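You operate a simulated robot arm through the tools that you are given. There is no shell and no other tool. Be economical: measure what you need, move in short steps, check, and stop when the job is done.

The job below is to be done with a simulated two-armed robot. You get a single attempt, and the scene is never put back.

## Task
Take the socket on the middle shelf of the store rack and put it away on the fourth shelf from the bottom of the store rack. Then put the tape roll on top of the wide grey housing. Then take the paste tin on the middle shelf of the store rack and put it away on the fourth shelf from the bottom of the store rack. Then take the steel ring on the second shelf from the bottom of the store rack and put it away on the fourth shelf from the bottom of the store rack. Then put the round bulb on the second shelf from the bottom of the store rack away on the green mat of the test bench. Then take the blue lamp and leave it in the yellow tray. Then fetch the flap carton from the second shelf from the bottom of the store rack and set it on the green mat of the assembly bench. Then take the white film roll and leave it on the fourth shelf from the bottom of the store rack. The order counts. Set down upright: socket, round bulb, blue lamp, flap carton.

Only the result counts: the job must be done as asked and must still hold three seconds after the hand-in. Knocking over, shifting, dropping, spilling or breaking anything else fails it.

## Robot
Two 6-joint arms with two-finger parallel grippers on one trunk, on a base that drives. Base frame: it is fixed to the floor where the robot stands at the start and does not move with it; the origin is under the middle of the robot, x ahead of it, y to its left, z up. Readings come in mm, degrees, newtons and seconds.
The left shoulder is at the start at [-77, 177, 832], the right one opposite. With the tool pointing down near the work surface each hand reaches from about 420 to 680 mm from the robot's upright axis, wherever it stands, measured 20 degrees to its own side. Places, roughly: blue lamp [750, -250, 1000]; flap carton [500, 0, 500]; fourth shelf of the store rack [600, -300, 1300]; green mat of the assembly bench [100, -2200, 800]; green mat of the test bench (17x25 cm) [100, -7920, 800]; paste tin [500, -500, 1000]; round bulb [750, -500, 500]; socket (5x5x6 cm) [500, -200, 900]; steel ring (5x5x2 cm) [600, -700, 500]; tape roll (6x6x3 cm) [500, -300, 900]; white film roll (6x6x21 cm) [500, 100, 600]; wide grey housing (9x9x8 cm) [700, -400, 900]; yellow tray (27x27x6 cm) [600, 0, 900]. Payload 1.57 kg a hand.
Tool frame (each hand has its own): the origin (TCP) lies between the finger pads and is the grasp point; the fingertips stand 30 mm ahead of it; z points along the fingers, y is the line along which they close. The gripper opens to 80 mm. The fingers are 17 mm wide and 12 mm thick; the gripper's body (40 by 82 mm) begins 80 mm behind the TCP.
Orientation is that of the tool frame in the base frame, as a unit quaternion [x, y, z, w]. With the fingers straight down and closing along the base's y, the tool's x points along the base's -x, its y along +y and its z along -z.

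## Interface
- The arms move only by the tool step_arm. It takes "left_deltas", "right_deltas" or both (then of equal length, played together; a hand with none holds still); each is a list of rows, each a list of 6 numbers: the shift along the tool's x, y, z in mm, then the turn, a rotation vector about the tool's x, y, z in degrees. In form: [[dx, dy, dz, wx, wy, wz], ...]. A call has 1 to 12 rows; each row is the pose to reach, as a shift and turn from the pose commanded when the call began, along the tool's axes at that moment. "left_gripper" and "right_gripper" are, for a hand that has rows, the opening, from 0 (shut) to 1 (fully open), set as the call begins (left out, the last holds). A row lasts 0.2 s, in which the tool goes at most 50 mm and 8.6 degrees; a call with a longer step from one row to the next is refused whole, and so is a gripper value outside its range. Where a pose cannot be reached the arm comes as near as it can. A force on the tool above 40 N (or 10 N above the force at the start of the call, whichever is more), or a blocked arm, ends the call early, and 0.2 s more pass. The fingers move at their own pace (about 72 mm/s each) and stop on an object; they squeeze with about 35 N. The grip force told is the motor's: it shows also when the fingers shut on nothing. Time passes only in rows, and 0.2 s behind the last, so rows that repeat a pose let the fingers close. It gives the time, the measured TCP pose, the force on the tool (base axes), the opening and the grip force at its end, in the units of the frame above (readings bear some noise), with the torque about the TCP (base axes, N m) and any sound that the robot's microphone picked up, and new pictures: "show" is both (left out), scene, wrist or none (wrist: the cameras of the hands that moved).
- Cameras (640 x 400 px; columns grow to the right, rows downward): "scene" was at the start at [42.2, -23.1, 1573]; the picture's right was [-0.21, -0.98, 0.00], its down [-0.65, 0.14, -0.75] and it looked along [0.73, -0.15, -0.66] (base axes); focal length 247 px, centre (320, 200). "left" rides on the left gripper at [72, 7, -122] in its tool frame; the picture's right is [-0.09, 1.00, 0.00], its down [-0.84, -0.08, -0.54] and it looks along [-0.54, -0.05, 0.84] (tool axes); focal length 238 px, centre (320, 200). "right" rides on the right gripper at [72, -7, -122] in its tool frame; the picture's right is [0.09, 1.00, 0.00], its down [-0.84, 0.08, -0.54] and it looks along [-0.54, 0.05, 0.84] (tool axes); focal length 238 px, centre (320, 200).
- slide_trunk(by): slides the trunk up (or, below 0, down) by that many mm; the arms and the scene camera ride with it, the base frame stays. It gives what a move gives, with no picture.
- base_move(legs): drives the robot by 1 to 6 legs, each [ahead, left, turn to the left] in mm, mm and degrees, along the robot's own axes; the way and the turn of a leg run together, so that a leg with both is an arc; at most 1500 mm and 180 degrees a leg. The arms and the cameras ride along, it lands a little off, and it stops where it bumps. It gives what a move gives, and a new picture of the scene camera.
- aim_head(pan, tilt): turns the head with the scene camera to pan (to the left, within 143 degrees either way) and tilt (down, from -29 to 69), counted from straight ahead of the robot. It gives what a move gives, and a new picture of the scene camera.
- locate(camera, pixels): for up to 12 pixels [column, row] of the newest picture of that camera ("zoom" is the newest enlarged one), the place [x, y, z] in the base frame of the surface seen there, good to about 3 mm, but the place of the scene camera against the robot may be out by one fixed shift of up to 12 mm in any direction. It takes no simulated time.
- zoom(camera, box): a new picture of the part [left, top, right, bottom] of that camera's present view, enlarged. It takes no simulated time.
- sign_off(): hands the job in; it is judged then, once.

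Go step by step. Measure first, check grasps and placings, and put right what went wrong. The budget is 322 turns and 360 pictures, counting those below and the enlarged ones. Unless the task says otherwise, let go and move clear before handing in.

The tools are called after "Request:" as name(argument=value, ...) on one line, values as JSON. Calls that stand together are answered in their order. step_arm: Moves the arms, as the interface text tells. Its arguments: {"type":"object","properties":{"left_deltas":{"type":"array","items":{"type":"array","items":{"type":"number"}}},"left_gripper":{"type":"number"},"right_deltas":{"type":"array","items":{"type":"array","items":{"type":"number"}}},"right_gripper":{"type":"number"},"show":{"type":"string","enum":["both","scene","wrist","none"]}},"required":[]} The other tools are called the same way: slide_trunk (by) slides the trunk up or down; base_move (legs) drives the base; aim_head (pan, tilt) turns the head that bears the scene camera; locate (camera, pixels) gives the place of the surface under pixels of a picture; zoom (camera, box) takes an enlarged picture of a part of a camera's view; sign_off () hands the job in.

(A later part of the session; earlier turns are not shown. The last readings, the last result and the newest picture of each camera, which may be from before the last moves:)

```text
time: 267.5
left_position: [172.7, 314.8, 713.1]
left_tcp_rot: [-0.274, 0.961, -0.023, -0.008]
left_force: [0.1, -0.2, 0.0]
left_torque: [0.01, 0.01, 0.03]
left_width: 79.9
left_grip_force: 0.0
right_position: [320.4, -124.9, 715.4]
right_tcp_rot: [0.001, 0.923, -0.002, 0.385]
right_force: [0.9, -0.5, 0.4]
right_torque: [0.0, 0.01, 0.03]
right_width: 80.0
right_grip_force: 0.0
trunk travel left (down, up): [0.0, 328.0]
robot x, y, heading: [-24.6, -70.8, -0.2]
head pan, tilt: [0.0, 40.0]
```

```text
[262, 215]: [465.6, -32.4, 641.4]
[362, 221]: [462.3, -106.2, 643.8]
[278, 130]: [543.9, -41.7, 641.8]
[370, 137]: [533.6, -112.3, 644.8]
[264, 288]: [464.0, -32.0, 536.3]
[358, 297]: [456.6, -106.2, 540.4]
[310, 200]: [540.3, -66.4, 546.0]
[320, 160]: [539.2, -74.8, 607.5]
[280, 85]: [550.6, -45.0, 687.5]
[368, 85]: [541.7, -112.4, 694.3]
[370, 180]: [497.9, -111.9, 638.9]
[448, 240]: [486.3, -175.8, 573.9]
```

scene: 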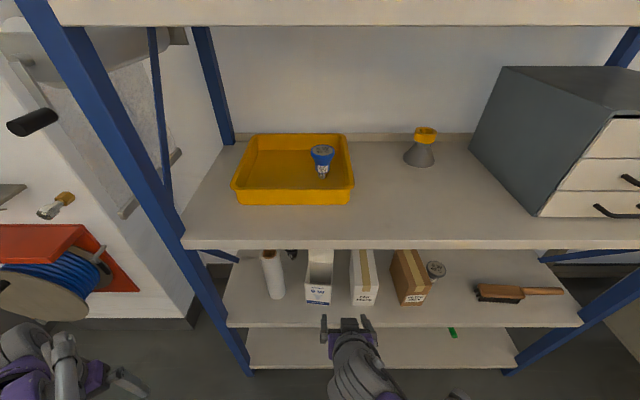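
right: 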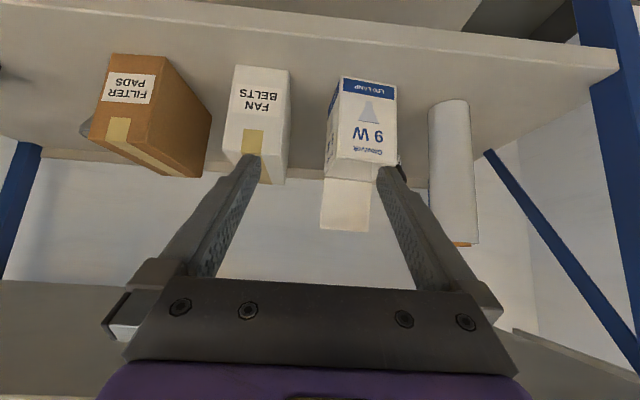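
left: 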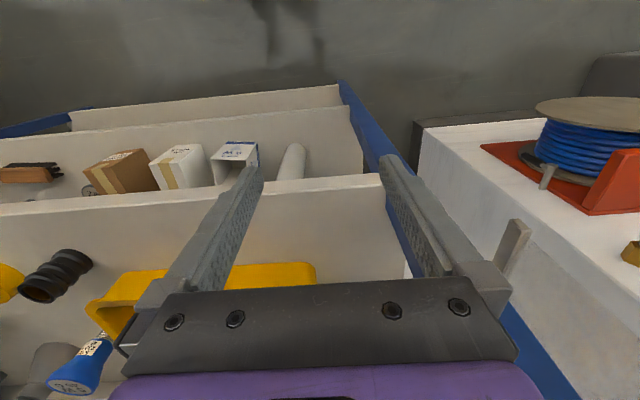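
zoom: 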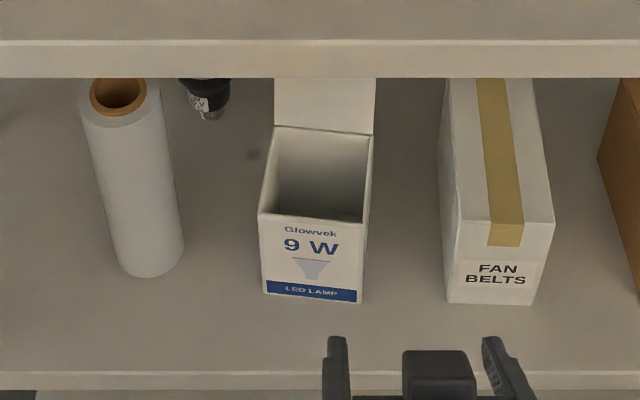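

The carton is ~73×75 mm with ≈6.5° clockwise yaw, centre ≈[497,-65]. I line the hand up in front of it: first pitch/shift, then yaw.

Request:
step_arm(right_deltas=[[-1, 24, 27, 0, -5, 0], [-2, 48, 54, 0, -10, 0], [-3.5, 72, 81, 0, -15, 0], [-3.5, 72, 81, 0, -15, 0]], show="none")

Request:
step_arm(right_deltas=[[0, 0, 0, 5.63, 0, 3.25], [0, 0, 0, 5.63, 0, 3.25]], show="wrist")

Request:
zoom(camera="right", box=[200, 80, 440, 230])

```text
time: 268.5
left_position: [174.0, 313.9, 712.4]
left_tcp_rot: [-0.274, 0.961, -0.024, -0.009]
left_force: [-0.1, 0.0, -0.3]
left_torque: [-0.03, -0.02, 0.0]
left_width: 79.7
left_grip_force: 0.0
right_position: [382.4, -52.3, 660.8]
right_tcp_rot: [0.001, 0.865, -0.001, 0.502]
right_force: [0.6, 0.2, -0.6]
right_torque: [0.02, 0.02, 0.0]
right_width: 79.5
right_grip_force: 0.0
trunk travel left (down, up): [0.0, 328.0]
robot x, y, heading: [-29.2, -65.0, -0.1]
head pan, tilt: [0.0, 40.0]
```

```text
time: 269.1
left_position: [173.5, 313.3, 712.2]
left_tcp_rot: [-0.274, 0.961, -0.025, -0.008]
left_force: [-0.7, -0.6, 0.0]
left_torque: [0.01, 0.0, 0.01]
left_width: 79.6
left_grip_force: 0.1
right_position: [381.9, -52.1, 659.5]
right_tcp_rot: [0.049, 0.863, -0.028, 0.501]
right_force: [0.0, 0.4, -0.2]
right_torque: [-0.02, 0.04, -0.03]
right_width: 80.1
right_grip_force: 0.3
trunk travel left (down, up): [0.0, 328.0]
robot x, y, heading: [-25.5, -68.0, -0.2]
head pan, tilt: [0.0, 40.0]
```

right: 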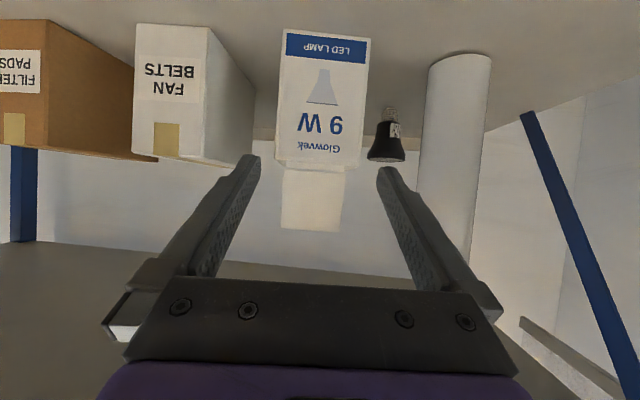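

```text
2.67 times, centred on (320, 155) of right
```

zoom: 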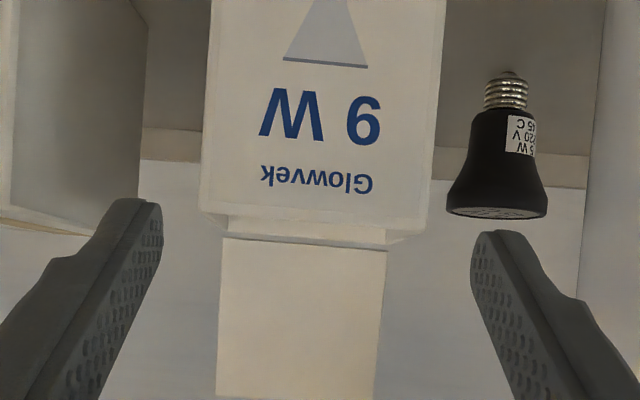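

Face-on now, both sides hidden, so the yaw fits. Measure the front corners.

Request:
locate(camera="zoom", pixels=[[210, 120], [436, 120], [206, 190], [428, 195], [216, 40], [440, 30], [320, 190], [205, 200], [425, 210]])

```text
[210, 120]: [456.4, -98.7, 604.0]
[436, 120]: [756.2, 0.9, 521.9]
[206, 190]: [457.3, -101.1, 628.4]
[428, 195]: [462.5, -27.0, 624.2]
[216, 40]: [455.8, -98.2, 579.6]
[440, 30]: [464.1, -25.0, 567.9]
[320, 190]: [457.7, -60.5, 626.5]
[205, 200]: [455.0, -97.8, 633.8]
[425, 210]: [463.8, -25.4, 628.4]
```

Front spans [456,-98.5]–[464,-25] (73.5 mm). I go in until the tips just pass the front face and check.

Request:
step_arm(right_deltas=[[6, -1.6, 25, 0, 0, 0], [6, -1.6, 50, 0, 0, 0], [6, -1.6, 65, 0, 0, 0], [6, -1.6, 78, 0, 0, 0]], show="wrist")

Request:
zoom(camera="right", box=[200, 80, 440, 230])

```text
time: 270.1
left_position: [172.1, 313.4, 713.5]
left_tcp_rot: [-0.274, 0.961, -0.024, -0.01]
left_force: [-0.5, 0.3, 0.3]
left_torque: [0.03, 0.02, 0.01]
left_width: 80.0
left_grip_force: 0.1
right_position: [446.0, -63.0, 615.3]
right_tcp_rot: [0.051, 0.863, -0.03, 0.501]
right_force: [0.0, -1.4, -0.1]
right_torque: [0.01, 0.01, 0.0]
right_width: 79.9
right_grip_force: 0.0
trunk travel left (down, up): [0.0, 328.0]
robot x, y, heading: [-30.2, -66.1, -0.2]
head pan, tilt: [0.0, 40.0]
```

right: 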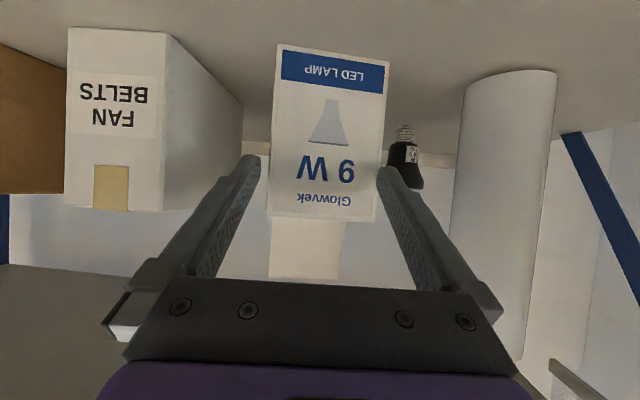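

```text
2.67 times, centred on (320, 155) of right
```

zoom: 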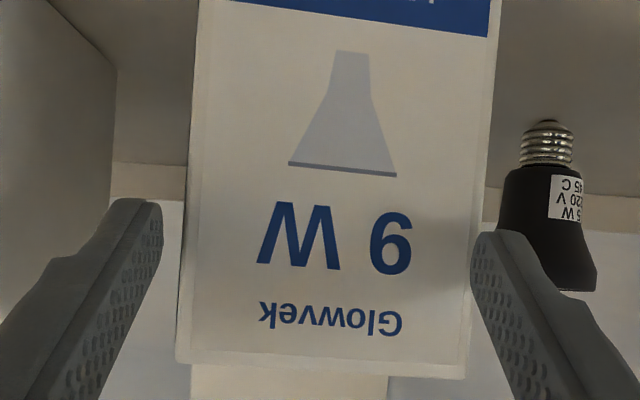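

The +y finger grazes the box edge (475 px) while the other has ≈7 mm; shift +3.5 mm and look again.

Request:
step_arm(right_deltas=[[0, 3.5, -3, 0, 0, 0], [0, 3.5, -3, 0, 0, 0]], show="none")

Request:
step_arm(right_deltas=[[0, 0, 10, 0, 0, 0], [0, 0, 15, 0, 0, 0]], show="wrist")

Request:
zoom(camera="right", box=[200, 80, 440, 230])

```text
time: 270.7
left_position: [173.9, 313.7, 712.7]
left_tcp_rot: [-0.274, 0.961, -0.024, -0.008]
left_force: [-0.2, 0.5, -0.5]
left_torque: [-0.01, -0.03, 0.01]
left_width: 79.9
left_grip_force: 0.0
right_position: [443.1, -59.0, 617.8]
right_tcp_rot: [0.049, 0.863, -0.028, 0.501]
right_force: [1.0, -0.2, -0.8]
right_torque: [0.0, -0.03, 0.02]
right_width: 80.0
right_grip_force: 0.0
trunk travel left (down, up): [0.0, 328.0]
robot x, y, heading: [-22.7, -68.1, 0.0]
head pan, tilt: [0.0, 40.0]
```

```text
time: 271.3
left_position: [173.6, 314.2, 712.9]
left_tcp_rot: [-0.273, 0.962, -0.025, -0.008]
left_force: [1.0, 0.5, 0.3]
left_torque: [0.01, -0.01, 0.01]
left_width: 79.8
left_grip_force: 0.1
right_position: [456.7, -59.8, 609.3]
right_tcp_rot: [0.051, 0.863, -0.03, 0.502]
right_force: [0.2, 0.4, 0.5]
right_torque: [-0.02, 0.0, 0.03]
right_width: 79.9
right_grip_force: 0.0
trunk travel left (down, up): [0.0, 328.0]
robot x, y, heading: [-29.6, -70.3, -0.1]
head pan, tilt: [0.0, 40.0]
```

right: 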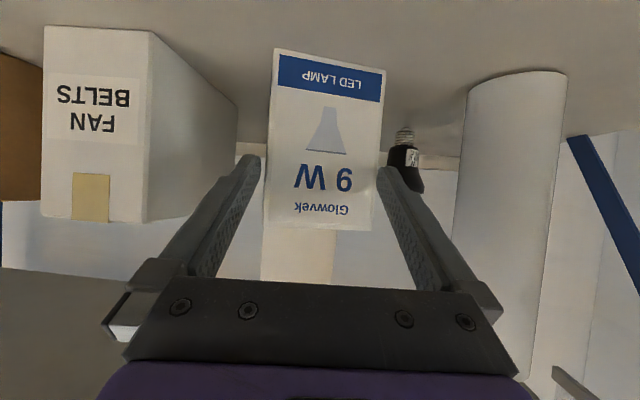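

```text
2.67 times, centred on (320, 155) of right
```

zoom: 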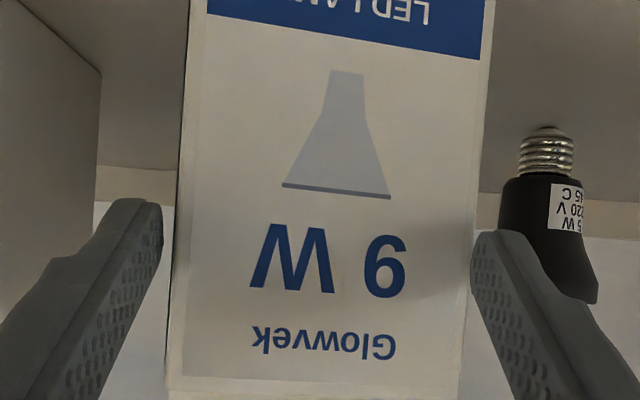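

No force; tips are beside the box. Shift 1.5 mm more and go in to depth.

Request:
step_arm(right_deltas=[[0, 1.5, 0, 0, 0, 0], [0, 1.5, 12, 0, 0, 0], [0, 1.5, 25, 0, 0, 0], [0, 1.5, 37, 0, 0, 0]], show="wrist")

```text
time: 272.3
left_position: [174.2, 313.3, 712.5]
left_tcp_rot: [-0.274, 0.961, -0.024, -0.008]
left_force: [-0.1, -0.1, -0.6]
left_torque: [0.01, 0.02, 0.0]
left_width: 79.9
left_grip_force: 0.0
right_position: [489.2, -63.4, 590.2]
right_tcp_rot: [0.05, 0.863, -0.03, 0.501]
right_force: [-0.6, -0.6, -0.3]
right_torque: [-0.01, 0.02, 0.0]
right_width: 80.0
right_grip_force: 0.0
trunk travel left (down, up): [0.0, 328.0]
robot x, y, heading: [-25.6, -68.9, -0.1]
head pan, tilt: [0.0, 40.0]
```

right: 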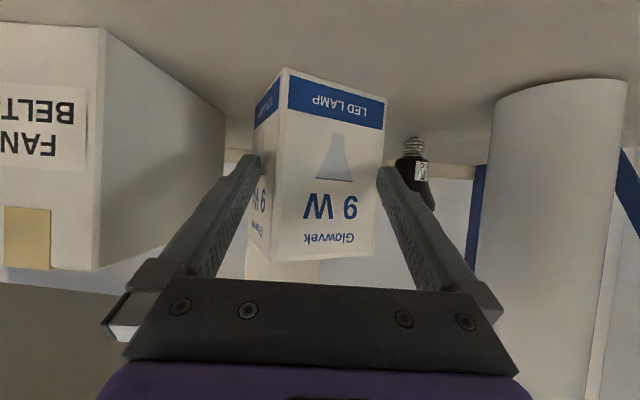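

Both fingers straddle the carton. Close.

Request:
step_arm(right_deltas=[[0, 0, 0, 0, 0, 0], [0, 0, 0, 0, 0, 0], [0, 0, 0, 0, 0, 0]], right_gripper=0, show="wrist")

Request:
step_arm(right_deltas=[[-17, 0, -10, 0, 0, 0], [-35, 0, -20, 0, 0, 0], [-35, 0, -20, 0, 0, 0]], show="both")

```text
time: 273.1
left_position: [173.7, 313.6, 712.6]
left_tcp_rot: [-0.274, 0.961, -0.025, -0.009]
left_force: [0.1, 0.5, 0.1]
left_torque: [0.02, -0.01, -0.03]
left_width: 80.0
left_grip_force: 0.0
right_position: [489.4, -63.3, 588.8]
right_tcp_rot: [0.05, 0.863, -0.029, 0.502]
right_force: [0.0, 0.3, -0.5]
right_torque: [-0.02, -0.01, 0.04]
right_width: 0.0
right_grip_force: 18.7
trunk travel left (down, up): [0.0, 328.0]
robot x, y, heading: [-28.7, -67.5, 0.0]
head pan, tilt: [0.0, 40.0]
```

right: 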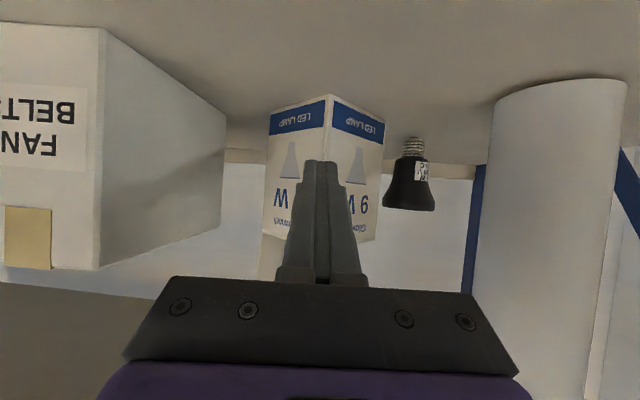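

```text
time: 273.9
left_position: [173.3, 314.2, 712.8]
left_tcp_rot: [-0.274, 0.961, -0.024, -0.009]
left_force: [1.0, 0.2, 0.2]
left_torque: [0.0, 0.02, -0.01]
left_width: 79.9
left_grip_force: 0.1
right_position: [487.7, -62.9, 631.4]
right_tcp_rot: [0.05, 0.863, -0.029, 0.501]
right_force: [0.5, 0.1, 0.8]
right_torque: [-0.02, 0.02, -0.01]
right_width: 0.3
right_grip_force: 21.9
trunk travel left (down, up): [0.0, 328.0]
robot x, y, heading: [-23.1, -68.1, 0.2]
head pan, tilt: [0.0, 40.0]
```

scene: 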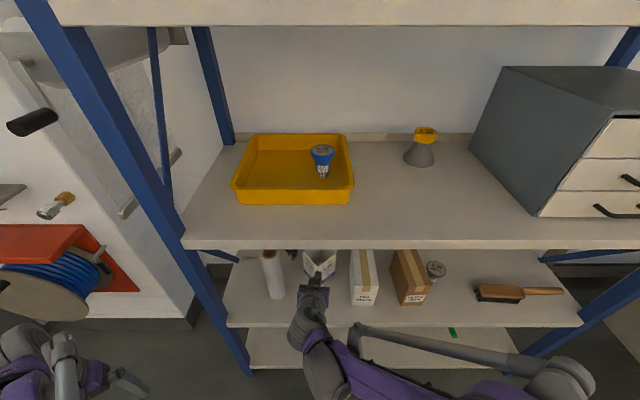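
right: 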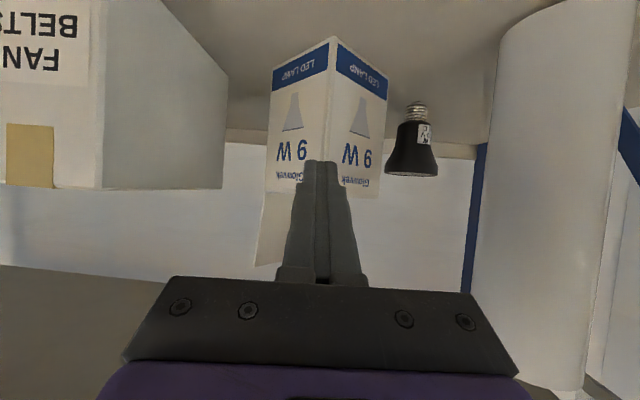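

The carton was pushed back and rotated ~45° rather than gripped; it still stands. I retreat and re-measure.

Request:
step_arm(right_deltas=[[0, 0, -40, 0, 0, 0], [0, 0, -80, 0, 0, 0], [20, 0, -110, 0, 0, 0]], right_gripper=1)

Request:
zoom(camera="right", box=[200, 40, 480, 215])

Request:
zoom(camera="scene", box=[240, 230, 400, 330])

```text
time: 274.7
left_position: [172.4, 313.8, 712.3]
left_tcp_rot: [-0.275, 0.961, -0.024, -0.009]
left_force: [0.7, -0.6, 0.5]
left_torque: [0.02, -0.01, -0.01]
left_width: 79.9
left_grip_force: 0.0
right_position: [382.6, -49.4, 668.2]
right_tcp_rot: [0.05, 0.863, -0.028, 0.501]
right_force: [0.3, 0.3, 0.7]
right_torque: [0.02, 0.04, 0.02]
right_width: 79.9
right_grip_force: 0.1
trunk travel left (down, up): [0.0, 328.0]
robot x, y, heading: [-25.0, -69.9, 0.0]
head pan, tilt: [0.0, 40.0]
```

scene: 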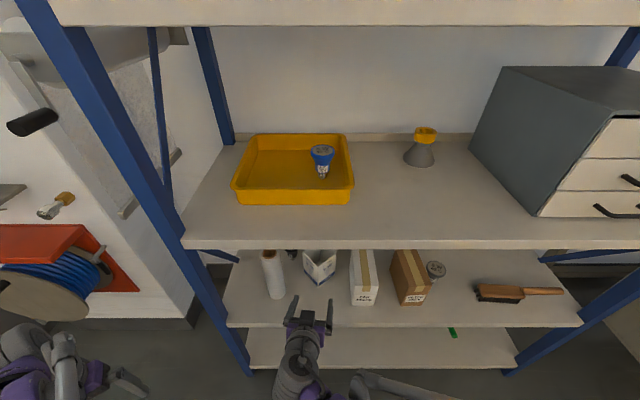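
right: 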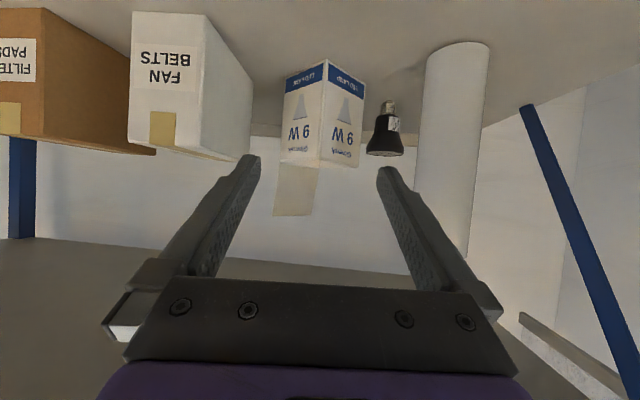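

```text
2.29 times, centred on (340, 128) of right
```

zoom: 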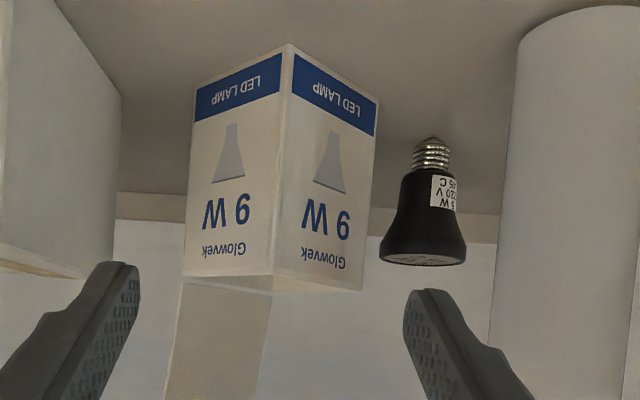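

```text
4.00 times, centred on (320, 280) of scene
```

zoom: 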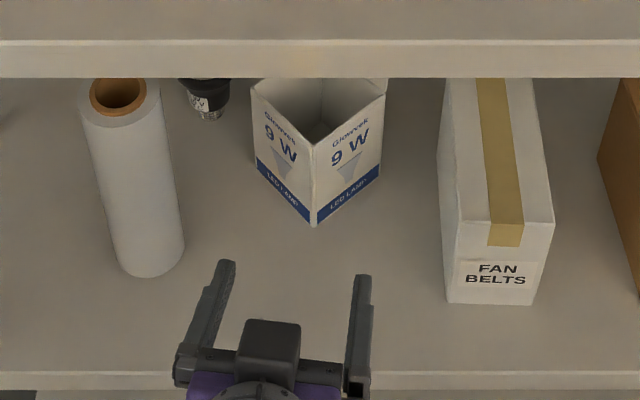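

The black lamp is untouched. I'll instead pinch one wall of the open carton (one finger inside). Measure the corner and walls.

Request:
locate(camera="zoom", pixels=[[313, 148], [313, 218], [260, 95], [262, 165], [380, 100], [378, 175], [290, 125], [345, 128], [320, 110], [300, 110]])

Request:
locate(camera="right", pixels=[[325, 75], [323, 110], [319, 155], [287, 90], [283, 150], [360, 95], [356, 155], [300, 140], [340, 145], [300, 190], [385, 140], [420, 120]])

```text
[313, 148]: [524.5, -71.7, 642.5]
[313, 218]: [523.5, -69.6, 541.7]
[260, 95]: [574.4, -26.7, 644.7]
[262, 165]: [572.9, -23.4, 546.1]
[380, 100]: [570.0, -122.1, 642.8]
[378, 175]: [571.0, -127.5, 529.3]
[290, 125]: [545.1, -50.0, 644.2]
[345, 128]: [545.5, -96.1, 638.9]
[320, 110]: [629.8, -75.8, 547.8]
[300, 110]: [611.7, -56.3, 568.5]
```

```text
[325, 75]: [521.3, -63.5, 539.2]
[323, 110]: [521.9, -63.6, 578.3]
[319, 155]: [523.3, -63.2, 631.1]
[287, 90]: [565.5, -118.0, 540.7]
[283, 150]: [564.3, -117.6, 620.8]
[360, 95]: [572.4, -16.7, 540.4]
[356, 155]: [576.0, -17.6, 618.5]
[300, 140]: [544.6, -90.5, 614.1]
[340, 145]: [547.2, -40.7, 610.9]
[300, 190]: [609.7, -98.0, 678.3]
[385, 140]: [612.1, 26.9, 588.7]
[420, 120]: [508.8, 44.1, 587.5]
```

Front corner at [521.5,-63.5]; left wall runs at ≈40°. I yaw the hand to +40° outside the rack first.

Request:
step_arm(right_deltas=[[-6, -10, 3, -6.7, 0, -3.9], [-12, -19, 6, -13.4, 0, -7.75], [-18, -29, 9, -20.1, 0, -11.6], [-24, -38, 12, -26.9, 0, -15.5], [-30, -48, 15, -33.6, 0, -19.4], [-36, -57.5, 18, -40.3, 0, -23.25], [-36, -57.5, 18, -40.3, 0, -23.25]], right_gripper=0.65)

```text
time: 276.3
left_position: [172.8, 313.6, 712.7]
left_tcp_rot: [-0.275, 0.961, -0.025, -0.008]
left_force: [-0.2, -1.2, -0.2]
left_torque: [0.0, 0.0, 0.01]
left_width: 79.8
left_grip_force: 0.1
right_position: [411.7, -111.5, 690.2]
right_tcp_rot: [-0.296, 0.813, 0.17, 0.472]
right_force: [0.4, 0.3, -0.5]
right_torque: [-0.03, 0.02, 0.01]
right_width: 52.0
right_grip_force: 0.1
right hand out of reach, approached as far as the arm can: row 4
trunk travel left (down, up): [0.0, 328.0]
robot x, y, heading: [-24.6, -68.9, -0.1]
head pan, tilt: [0.0, 40.0]
```

scene: 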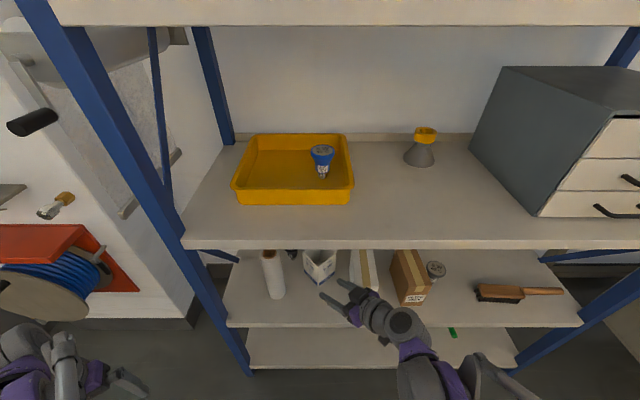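
right: 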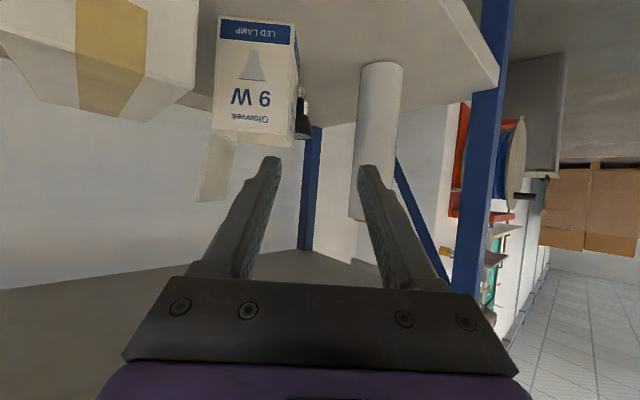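

From this view the front-right face is head-on and the left wall at col ~297. Move in above the carton's front corner and check alignment.

Request:
step_arm(right_deltas=[[-14, -11, 25, 0, 0, 0], [-28, -22, 50, 0, 0, 0], [-42.6, -33.7, 74, 0, 0, 0], [-42.6, -33.7, 74, 0, 0, 0]], show="wrist")

Request:
zoom(camera="right", box=[200, 60, 440, 210])

```text
time: 277.3
left_position: [173.4, 313.2, 712.2]
left_tcp_rot: [-0.274, 0.961, -0.025, -0.008]
left_force: [0.2, -0.3, 0.6]
left_torque: [0.0, 0.02, 0.06]
left_width: 80.0
left_grip_force: 0.1
right_position: [497.5, -81.1, 691.9]
right_tcp_rot: [-0.296, 0.813, 0.17, 0.472]
right_force: [0.4, -0.4, 0.1]
right_torque: [0.01, -0.04, 0.04]
right_width: 51.9
right_grip_force: 0.1
trunk travel left (down, up): [0.0, 328.0]
robot x, y, heading: [-31.2, -69.4, 0.2]
head pan, tilt: [0.0, 40.0]
```

right: 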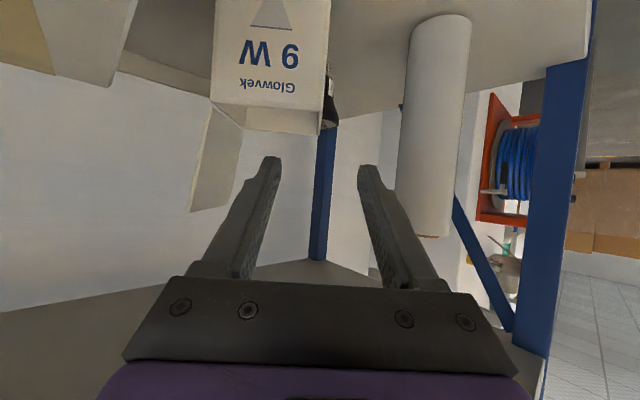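

```text
2.67 times, centred on (320, 135) of right
```

zoom: 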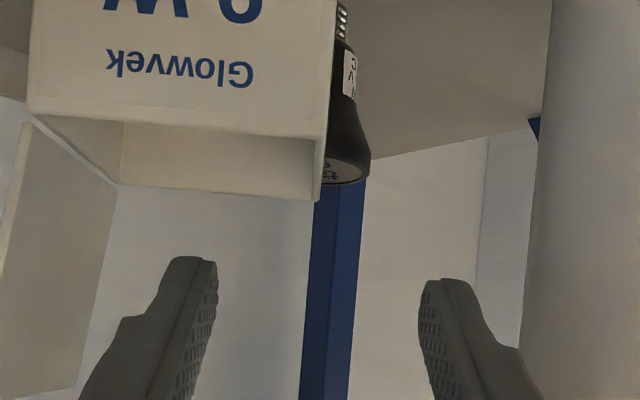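

The left wall's rim runs from (326,137) to (318,198) in the zoom, right between the fingers. Measure the rim.

Request:
locate(camera="zoom", pixels=[[324, 130], [322, 150], [320, 170], [317, 196], [200, 180], [120, 183], [30, 110], [325, 100], [345, 165]])

```text
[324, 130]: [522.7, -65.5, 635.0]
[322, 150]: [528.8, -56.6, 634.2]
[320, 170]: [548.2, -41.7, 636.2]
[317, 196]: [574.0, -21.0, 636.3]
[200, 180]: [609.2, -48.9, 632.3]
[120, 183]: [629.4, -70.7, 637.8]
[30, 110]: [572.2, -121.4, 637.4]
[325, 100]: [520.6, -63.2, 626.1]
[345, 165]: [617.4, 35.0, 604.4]
```

Wall line at 40.2°, rim 635. Insert: advance over the corner, then tip down to 40° pitch while descending.

Request:
step_arm(right_deltas=[[-3, -2, 25, 0, 0, 0], [-6, -2, 51, 0, 0, 0], [5, -2, 61, 0, 5, 0], [15, -2, 70, 0, 10, 0], [24, -2, 79, 0, 15, 0], [32, -2, 88, 0, 20, 0], [32, -2, 88, 0, 20, 0]])

```text
time: 278.9
left_position: [173.4, 313.4, 712.8]
left_tcp_rot: [-0.274, 0.961, -0.024, -0.009]
left_force: [0.0, 0.0, 0.1]
left_torque: [0.06, 0.01, 0.01]
left_width: 80.1
left_grip_force: 0.1
right_position: [545.0, -45.8, 620.9]
right_tcp_rot: [-0.321, 0.883, 0.115, 0.321]
right_force: [-0.1, -0.3, -0.7]
right_torque: [0.02, -0.01, 0.02]
right_width: 52.2
right_grip_force: 0.0
trunk travel left (down, up): [0.0, 328.0]
robot x, y, heading: [-31.3, -67.6, 0.2]
head pan, tilt: [0.0, 40.0]
```

scene: 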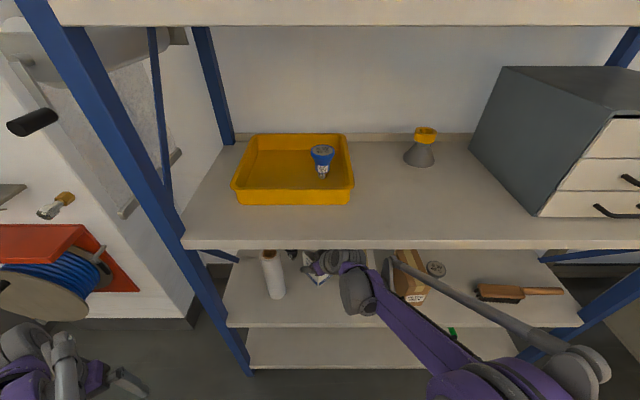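
right: 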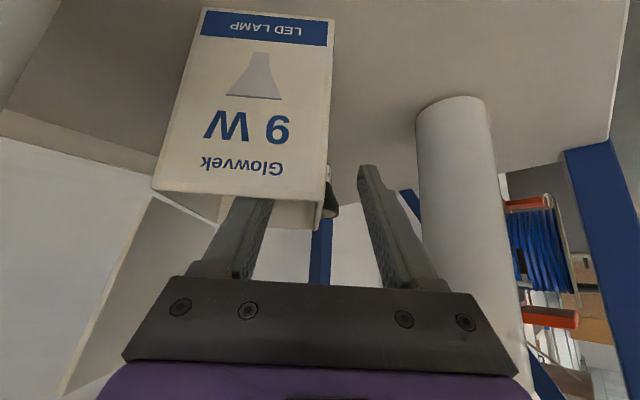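

One finger is inside the carton, the other outside the wall. Close.

Request:
step_arm(right_deltas=[[0, 0, 0, 0, 0, 0], [0, 0, 0, 0, 0, 0], [0, 0, 0, 0, 0, 0]], right_gripper=0, show="wrist")

Request:
step_arm(right_deltas=[[-6, 0, -8, 0, 0, 0], [-13, 0, -15, 0, 0, 0], [-13, 0, -15, 0, 0, 0]], show="wrist")

```text
time: 279.7
left_position: [173.1, 313.7, 713.1]
left_tcp_rot: [-0.274, 0.961, -0.024, -0.009]
left_force: [-0.1, 0.4, 0.3]
left_torque: [0.05, 0.0, 0.03]
left_width: 80.0
left_grip_force: 0.1
right_position: [543.9, -45.4, 620.6]
right_tcp_rot: [-0.32, 0.883, 0.115, 0.324]
right_force: [-0.8, -0.1, 0.4]
right_torque: [0.02, 0.03, 0.01]
right_width: 2.5
right_grip_force: 23.6
trunk travel left (down, up): [0.0, 328.0]
robot x, y, heading: [-29.0, -67.9, -0.1]
head pan, tilt: [0.0, 40.0]
```

right: 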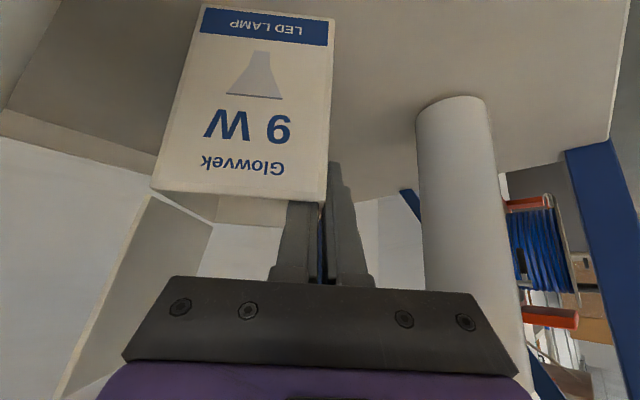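

```text
time: 280.5
left_position: [173.3, 313.9, 712.3]
left_tcp_rot: [-0.275, 0.961, -0.024, -0.008]
left_force: [0.0, -0.1, 0.0]
left_torque: [-0.01, 0.01, 0.0]
left_width: 79.9
left_grip_force: 0.1
right_position: [544.4, -45.7, 639.9]
right_tcp_rot: [-0.32, 0.883, 0.115, 0.324]
right_force: [-0.4, 0.5, -0.9]
right_torque: [0.01, 0.01, 0.0]
right_width: 1.9
right_grip_force: 23.4
trunk travel left (down, up): [0.0, 328.0]
robot x, y, heading: [-26.3, -69.4, -0.0]
head pan, tilt: [0.0, 40.0]
```

right: 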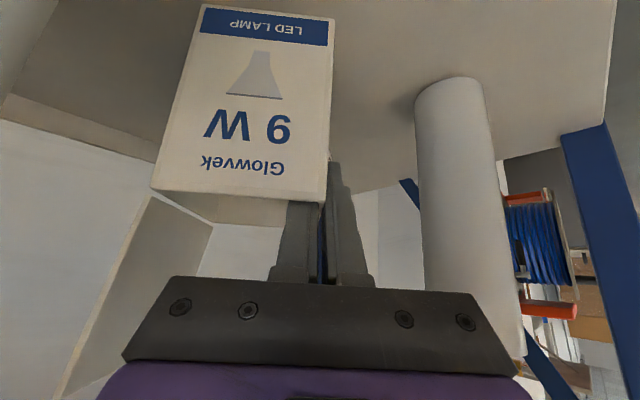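

The carton moves with the hand (19 mm off the shelf). I pull it straight out by driving back.

Request:
base_move(legs=[[-350, 0, 0]])

Request:
step_arm(right_deltas=[[0, 0, 0, 0, 0, 0]], show="wrist")

```text
time: 282.7
left_position: [-176.9, 313.9, 712.0]
left_tcp_rot: [-0.275, 0.961, -0.023, -0.009]
left_force: [-1.3, -0.4, -0.1]
left_torque: [0.01, -0.03, -0.01]
left_width: 80.2
left_grip_force: 0.1
right_position: [195.8, -44.2, 640.5]
right_tcp_rot: [-0.321, 0.883, 0.116, 0.323]
right_force: [0.3, 0.0, -0.2]
right_torque: [0.0, 0.01, 0.03]
right_width: 2.3
right_grip_force: 24.1
trunk travel left (down, up): [0.0, 328.0]
robot x, y, heading: [-374.3, -70.5, -0.1]
head pan, tilt: [0.0, 40.0]
```

scene: 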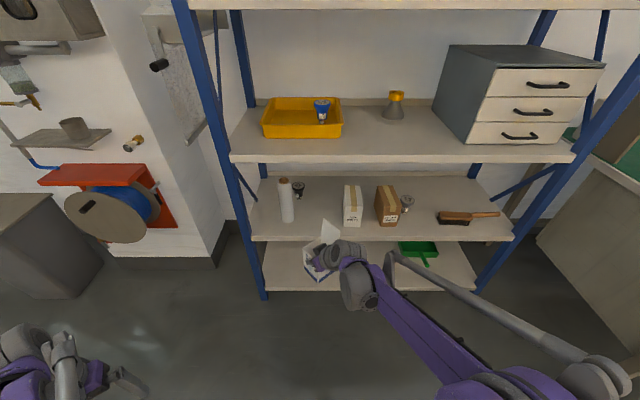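

```text
time: 283.1
left_position: [-176.4, 314.1, 712.0]
left_tcp_rot: [-0.275, 0.961, -0.024, -0.009]
left_force: [0.5, 0.4, 0.4]
left_torque: [-0.01, -0.01, 0.02]
left_width: 80.0
left_grip_force: 0.0
right_position: [196.2, -43.1, 640.2]
right_tcp_rot: [-0.321, 0.883, 0.115, 0.323]
right_force: [0.0, 0.0, -1.0]
right_torque: [0.01, 0.02, 0.0]
right_width: 2.2
right_grip_force: 23.8
trunk travel left (down, up): [0.0, 328.0]
robot x, y, heading: [-375.1, -68.8, -0.1]
head pan, tilt: [0.0, 40.0]
```

right: 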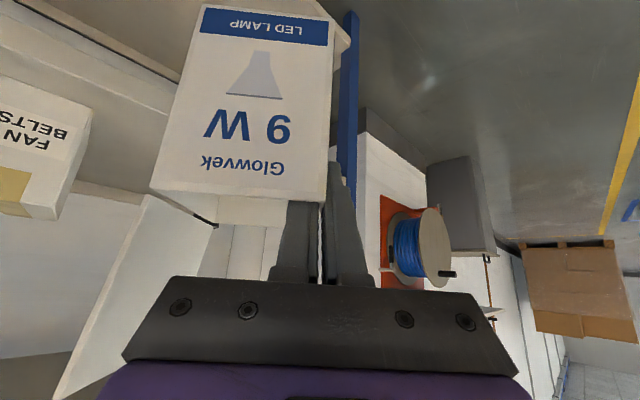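

Carton held well. Raise the trunk, tuck the hand nearer, back away and strafe to the assembly bench.

Request:
slide_trunk(by=328)

Request:
step_arm(right_deltas=[[27, 2, -22, 0, 0, 0], [54, 4, -45, 0, 0, 0], [80, 6, -67, 0, 0, 0], [107, 8, -90, 0, 0, 0], [134, 10, -112, 0, 0, 0], [134, 10, -112, 0, 0, 0]], show="scene")

```text
time: 286.4
left_position: [-175.5, 313.9, 1039.6]
left_tcp_rot: [-0.275, 0.961, -0.025, -0.009]
left_force: [-0.2, 0.6, 0.1]
left_torque: [-0.01, 0.01, 0.03]
left_width: 79.6
left_grip_force: 0.1
right_position: [195.4, -43.6, 968.1]
right_tcp_rot: [-0.321, 0.882, 0.116, 0.324]
right_force: [-0.4, -0.2, -0.2]
right_torque: [0.02, -0.04, 0.0]
right_width: 2.4
right_grip_force: 24.0
trunk travel left (down, up): [-328.0, 0.0]
robot x, y, heading: [-378.0, -69.6, 0.1]
head pan, tilt: [0.0, 40.0]
```

```text
time: 287.8
left_position: [-175.9, 313.5, 1041.4]
left_tcp_rot: [-0.275, 0.961, -0.024, -0.01]
left_force: [-0.2, -0.1, 0.8]
left_torque: [0.0, -0.02, 0.0]
left_width: 80.3
left_grip_force: 0.1
right_position: [56.3, -148.2, 965.8]
right_tcp_rot: [-0.321, 0.883, 0.115, 0.324]
right_force: [0.4, 0.8, -0.9]
right_torque: [0.03, -0.01, 0.02]
right_width: 2.4
right_grip_force: 23.7
trunk travel left (down, up): [-328.0, 0.0]
robot x, y, heading: [-374.9, -67.5, -0.1]
head pan, tilt: [0.0, 40.0]
```

scene: 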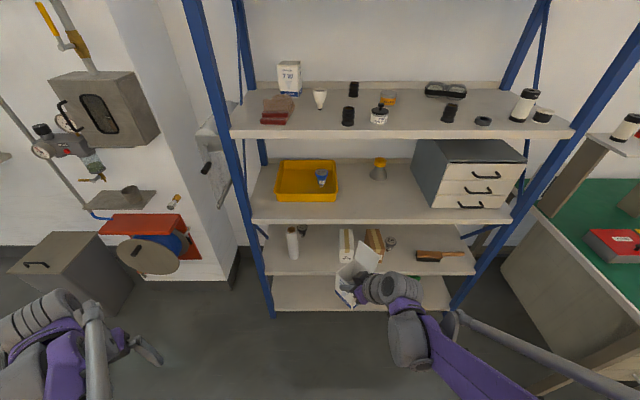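

Request:
base_move(legs=[[-265, 0, 0], [0, -1000, 0], [0, -1050, 0]])

Request:
aim_head(pan=-5, tilt=45)

```text
time: 307.3
left_position: [-448.8, -1719.0, 1039.5]
left_tcp_rot: [-0.273, 0.962, -0.024, -0.008]
left_force: [0.0, 0.5, 0.1]
left_torque: [-0.01, 0.03, 0.02]
left_width: 79.9
left_grip_force: 0.0
right_position: [-218.4, -2183.4, 966.1]
right_tcp_rot: [-0.32, 0.883, 0.115, 0.324]
right_force: [-0.2, 0.6, 0.2]
right_torque: [0.04, -0.02, -0.01]
right_width: 2.3
right_grip_force: 23.6
trunk travel left (down, up): [-328.0, 0.0]
robot x, y, heading: [-651.4, -2096.2, -0.2]
head pan, tilt: [0.0, 40.0]
```

scene: 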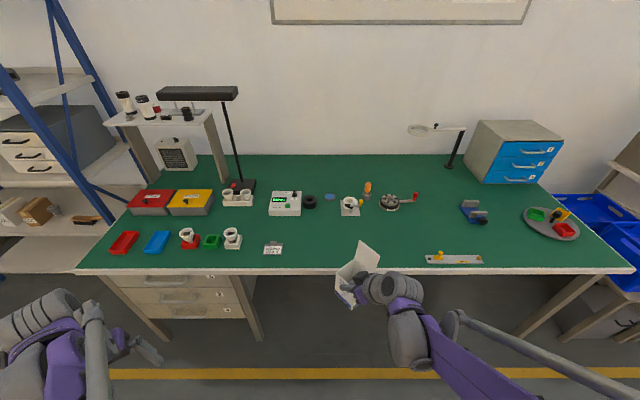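

```text
time: 308.0
left_position: [-449.0, -1718.6, 1040.2]
left_tcp_rot: [-0.273, 0.962, -0.025, -0.008]
left_force: [-0.4, 0.1, -0.2]
left_torque: [0.01, 0.01, 0.03]
left_width: 80.3
left_grip_force: 0.0
right_position: [-218.9, -2183.8, 965.5]
right_tcp_rot: [-0.32, 0.883, 0.115, 0.323]
right_force: [0.8, 0.1, -0.7]
right_torque: [0.01, 0.01, 0.01]
right_width: 1.9
right_grip_force: 23.8
trunk travel left (down, up): [-328.0, 0.0]
robot x, y, heading: [-651.1, -2099.6, -0.2]
head pan, tilt: [-5.0, 45.0]
```

scene: 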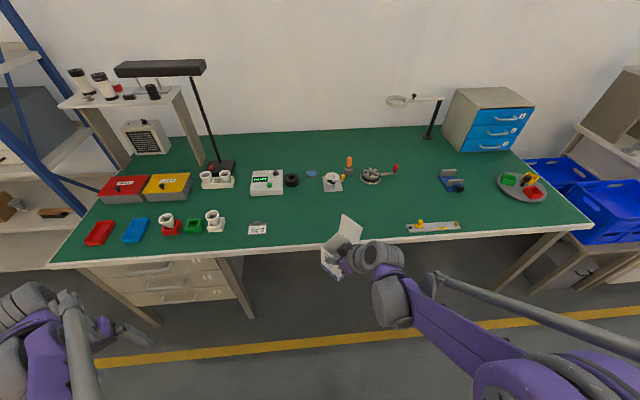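

Free space on the mat around (340,212). Measure it.

Request:
locate(camera="scene", pixels=[[300, 215], [340, 205], [390, 205], [333, 190], [258, 230], [410, 227], [372, 184], [300, 244], [340, 222], [320, 245]])

```text
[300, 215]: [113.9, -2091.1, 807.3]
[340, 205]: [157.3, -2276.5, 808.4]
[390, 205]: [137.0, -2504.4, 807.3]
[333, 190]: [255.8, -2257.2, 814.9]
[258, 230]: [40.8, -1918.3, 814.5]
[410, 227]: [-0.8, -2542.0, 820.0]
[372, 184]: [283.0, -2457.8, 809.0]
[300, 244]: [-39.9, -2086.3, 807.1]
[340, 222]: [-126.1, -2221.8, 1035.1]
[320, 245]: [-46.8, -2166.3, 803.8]
```

Plenty of free space around [90,-2200]. Drive forward 280 mm with the carton above the bench.

Request:
base_move(legs=[[280, 0, 0]])

Request:
step_arm(right_deltas=[[0, 0, 0, 0, 0, 0]], show="wrist")

```text
time: 309.9
left_position: [-177.9, -1716.9, 1040.3]
left_tcp_rot: [-0.277, 0.961, -0.024, -0.009]
left_force: [0.2, 0.7, 0.5]
left_torque: [-0.02, -0.01, -0.02]
left_width: 80.0
left_grip_force: 0.1
right_position: [55.2, -2180.1, 966.1]
right_tcp_rot: [-0.323, 0.882, 0.116, 0.323]
right_force: [0.5, 0.0, -1.1]
right_torque: [0.03, 0.01, 0.0]
right_width: 1.9
right_grip_force: 23.7
trunk travel left (down, up): [-328.0, 0.0]
robot x, y, heading: [-377.4, -2096.8, 0.2]
head pan, tilt: [-5.0, 45.0]
```

scene: 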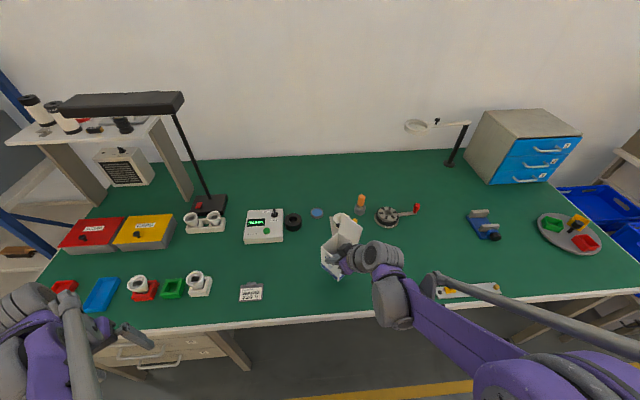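

```text
time: 310.3
left_position: [-177.6, -1717.8, 1041.1]
left_tcp_rot: [-0.276, 0.961, -0.024, -0.009]
left_force: [-1.2, -0.8, 0.5]
left_torque: [-0.01, 0.0, 0.0]
left_width: 79.9
left_grip_force: 0.0
right_position: [55.2, -2179.6, 966.7]
right_tcp_rot: [-0.323, 0.882, 0.116, 0.323]
right_force: [0.0, -1.2, -0.1]
right_torque: [0.0, 0.02, -0.02]
right_width: 2.1
right_grip_force: 23.7
trunk travel left (down, up): [-328.0, 0.0]
robot x, y, heading: [-377.7, -2102.2, 0.0]
head pan, tilt: [-5.0, 45.0]
```

right: 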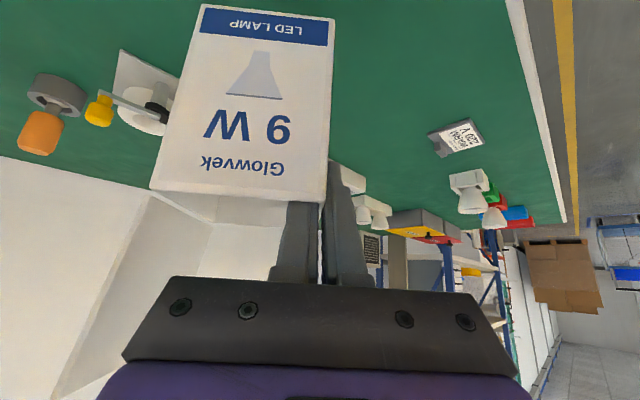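

Request:
locate(camera="right", pixels=[[370, 60], [430, 60], [380, 20], [205, 12], [332, 25], [120, 50], [360, 120]])

Request:
step_arm(right_deltas=[[16, 0, 19, 0, 0, 0], [32, 0, 38, 0, 0, 0], [32, 0, 38, 0, 0, 0]], show="wrist")

```text
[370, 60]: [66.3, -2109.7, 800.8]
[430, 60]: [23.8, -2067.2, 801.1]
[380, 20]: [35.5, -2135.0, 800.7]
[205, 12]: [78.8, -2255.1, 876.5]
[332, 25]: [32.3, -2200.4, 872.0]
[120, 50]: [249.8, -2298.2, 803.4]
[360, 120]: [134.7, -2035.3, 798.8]
```

```text
time: 311.1
left_position: [-177.6, -1717.3, 1040.4]
left_tcp_rot: [-0.277, 0.961, -0.024, -0.009]
left_force: [-0.5, -1.1, 0.3]
left_torque: [-0.01, 0.03, -0.03]
left_width: 79.8
left_grip_force: 0.0
right_position: [54.7, -2180.2, 916.2]
right_tcp_rot: [-0.322, 0.882, 0.116, 0.324]
right_force: [-0.3, 0.1, 0.0]
right_torque: [0.02, 0.0, 0.0]
right_width: 1.9
right_grip_force: 23.8
trunk travel left (down, up): [-328.0, 0.0]
robot x, y, heading: [-376.0, -2100.8, 0.2]
head pan, tilt: [-5.0, 45.0]
```

right: 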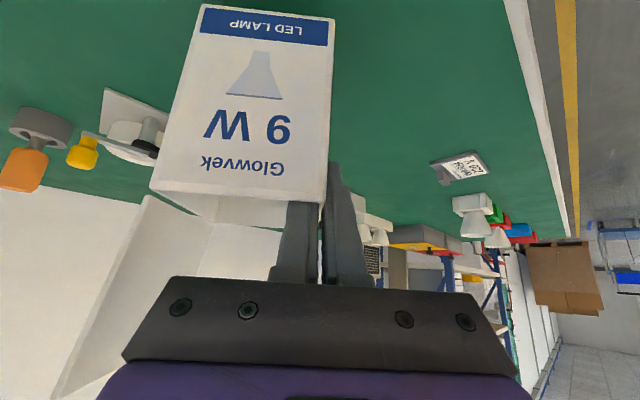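

Mat at 801; contact expected at TCP ≈901. Lower finely.

Request:
step_arm(right_deltas=[[6.4, 0, 7.7, 0, 0, 0], [8.4, 0, 10, 0, 0, 0], [9.3, 0, 11.1, 0, 0, 0], [10.3, 0, 12.3, 0, 0, 0], [11.3, 0, 13.4, 0, 0, 0]], show="wrist")

```text
time: 312.3
left_position: [-177.1, -1717.3, 1040.6]
left_tcp_rot: [-0.277, 0.96, -0.024, -0.009]
left_force: [0.4, 0.9, -0.4]
left_torque: [-0.03, 0.01, -0.02]
left_width: 80.1
left_grip_force: 0.0
right_position: [54.5, -2180.2, 901.0]
right_tcp_rot: [-0.323, 0.881, 0.117, 0.324]
right_force: [-1.9, -1.0, 16.1]
right_torque: [-0.14, 0.17, 0.02]
right_width: 2.4
right_grip_force: 23.7
trunk travel left (down, up): [-328.0, 0.0]
robot x, y, heading: [-373.8, -2097.7, -0.1]
head pan, tilt: [-5.0, 45.0]
```

right: 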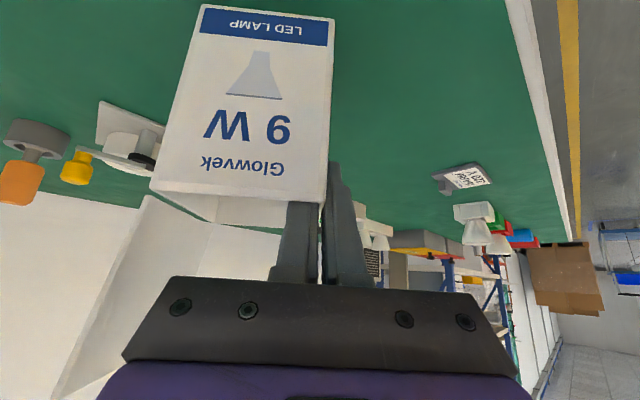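

Contact. Open half and withdraw along the fingers.

Request:
step_arm(right_deltas=[[-0.6, 0, -0.8, 0, 0, 0], [-0.6, 0, -0.8, 0, 0, 0], [-0.6, 0, -0.8, 0, 0, 0]], right_gripper=0.55, show="wrist")

Request:
step_arm(right_deltas=[[0, 0, -25, 0, 0, 0], [0, 0, -55, 0, 0, 0], [0, 0, -95, 0, 0, 0], [0, 0, -140, 0, 0, 0]])

```text
time: 313.1
left_position: [-177.5, -1717.9, 1040.1]
left_tcp_rot: [-0.277, 0.961, -0.025, -0.008]
left_force: [0.6, 0.7, 0.1]
left_torque: [0.0, 0.02, -0.02]
left_width: 80.1
left_grip_force: 0.1
right_position: [56.8, -2179.1, 900.4]
right_tcp_rot: [-0.323, 0.882, 0.116, 0.323]
right_force: [-0.2, 0.2, 0.2]
right_torque: [0.01, 0.01, 0.02]
right_width: 43.9
right_grip_force: 0.0
trunk travel left (down, up): [-328.0, 0.0]
robot x, y, heading: [-379.4, -2101.0, 0.3]
head pan, tilt: [-5.0, 45.0]
```

right: 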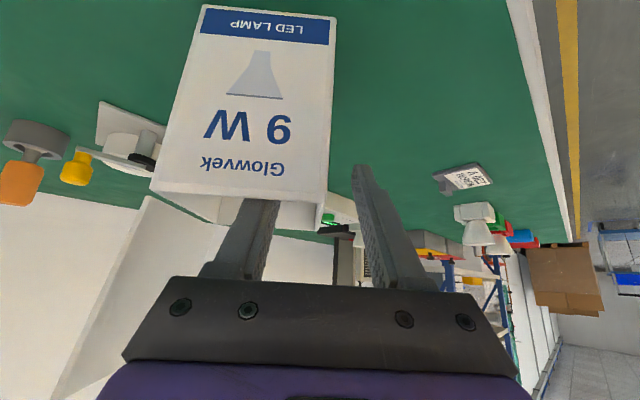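

```text
time: 314.1
left_position: [-179.1, -1716.3, 1040.4]
left_tcp_rot: [-0.277, 0.96, -0.023, -0.008]
left_force: [-0.7, 0.8, 0.4]
left_torque: [0.01, 0.03, 0.01]
left_width: 79.8
left_grip_force: 0.0
right_position: [-14.6, -2237.5, 1007.4]
right_tcp_rot: [-0.323, 0.882, 0.117, 0.323]
right_force: [0.8, -1.2, -0.6]
right_torque: [0.0, 0.0, -0.02]
right_width: 43.9
right_grip_force: 0.1
trunk travel left (down, up): [-328.0, 0.0]
robot x, y, heading: [-375.4, -2100.1, 0.1]
head pan, tilt: [-5.0, 45.0]
```

scene: 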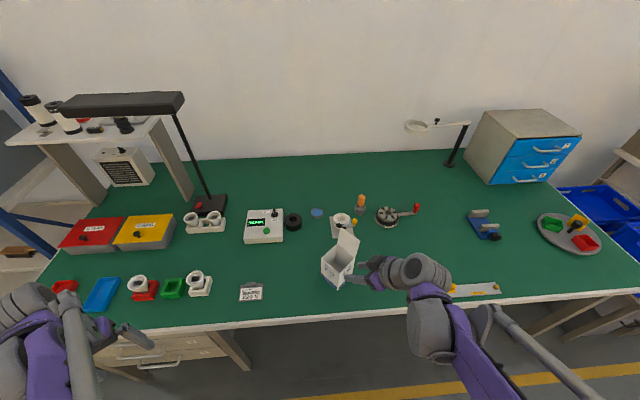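
right: 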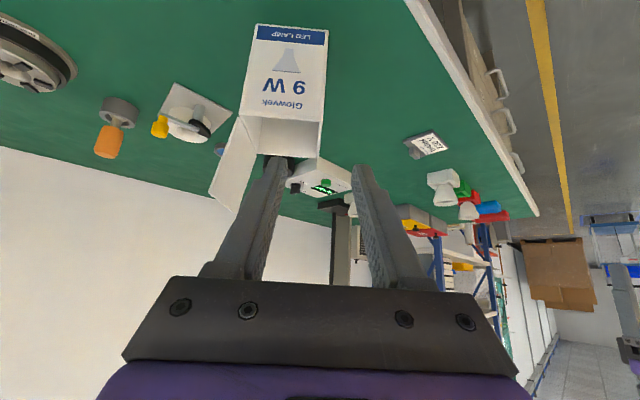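

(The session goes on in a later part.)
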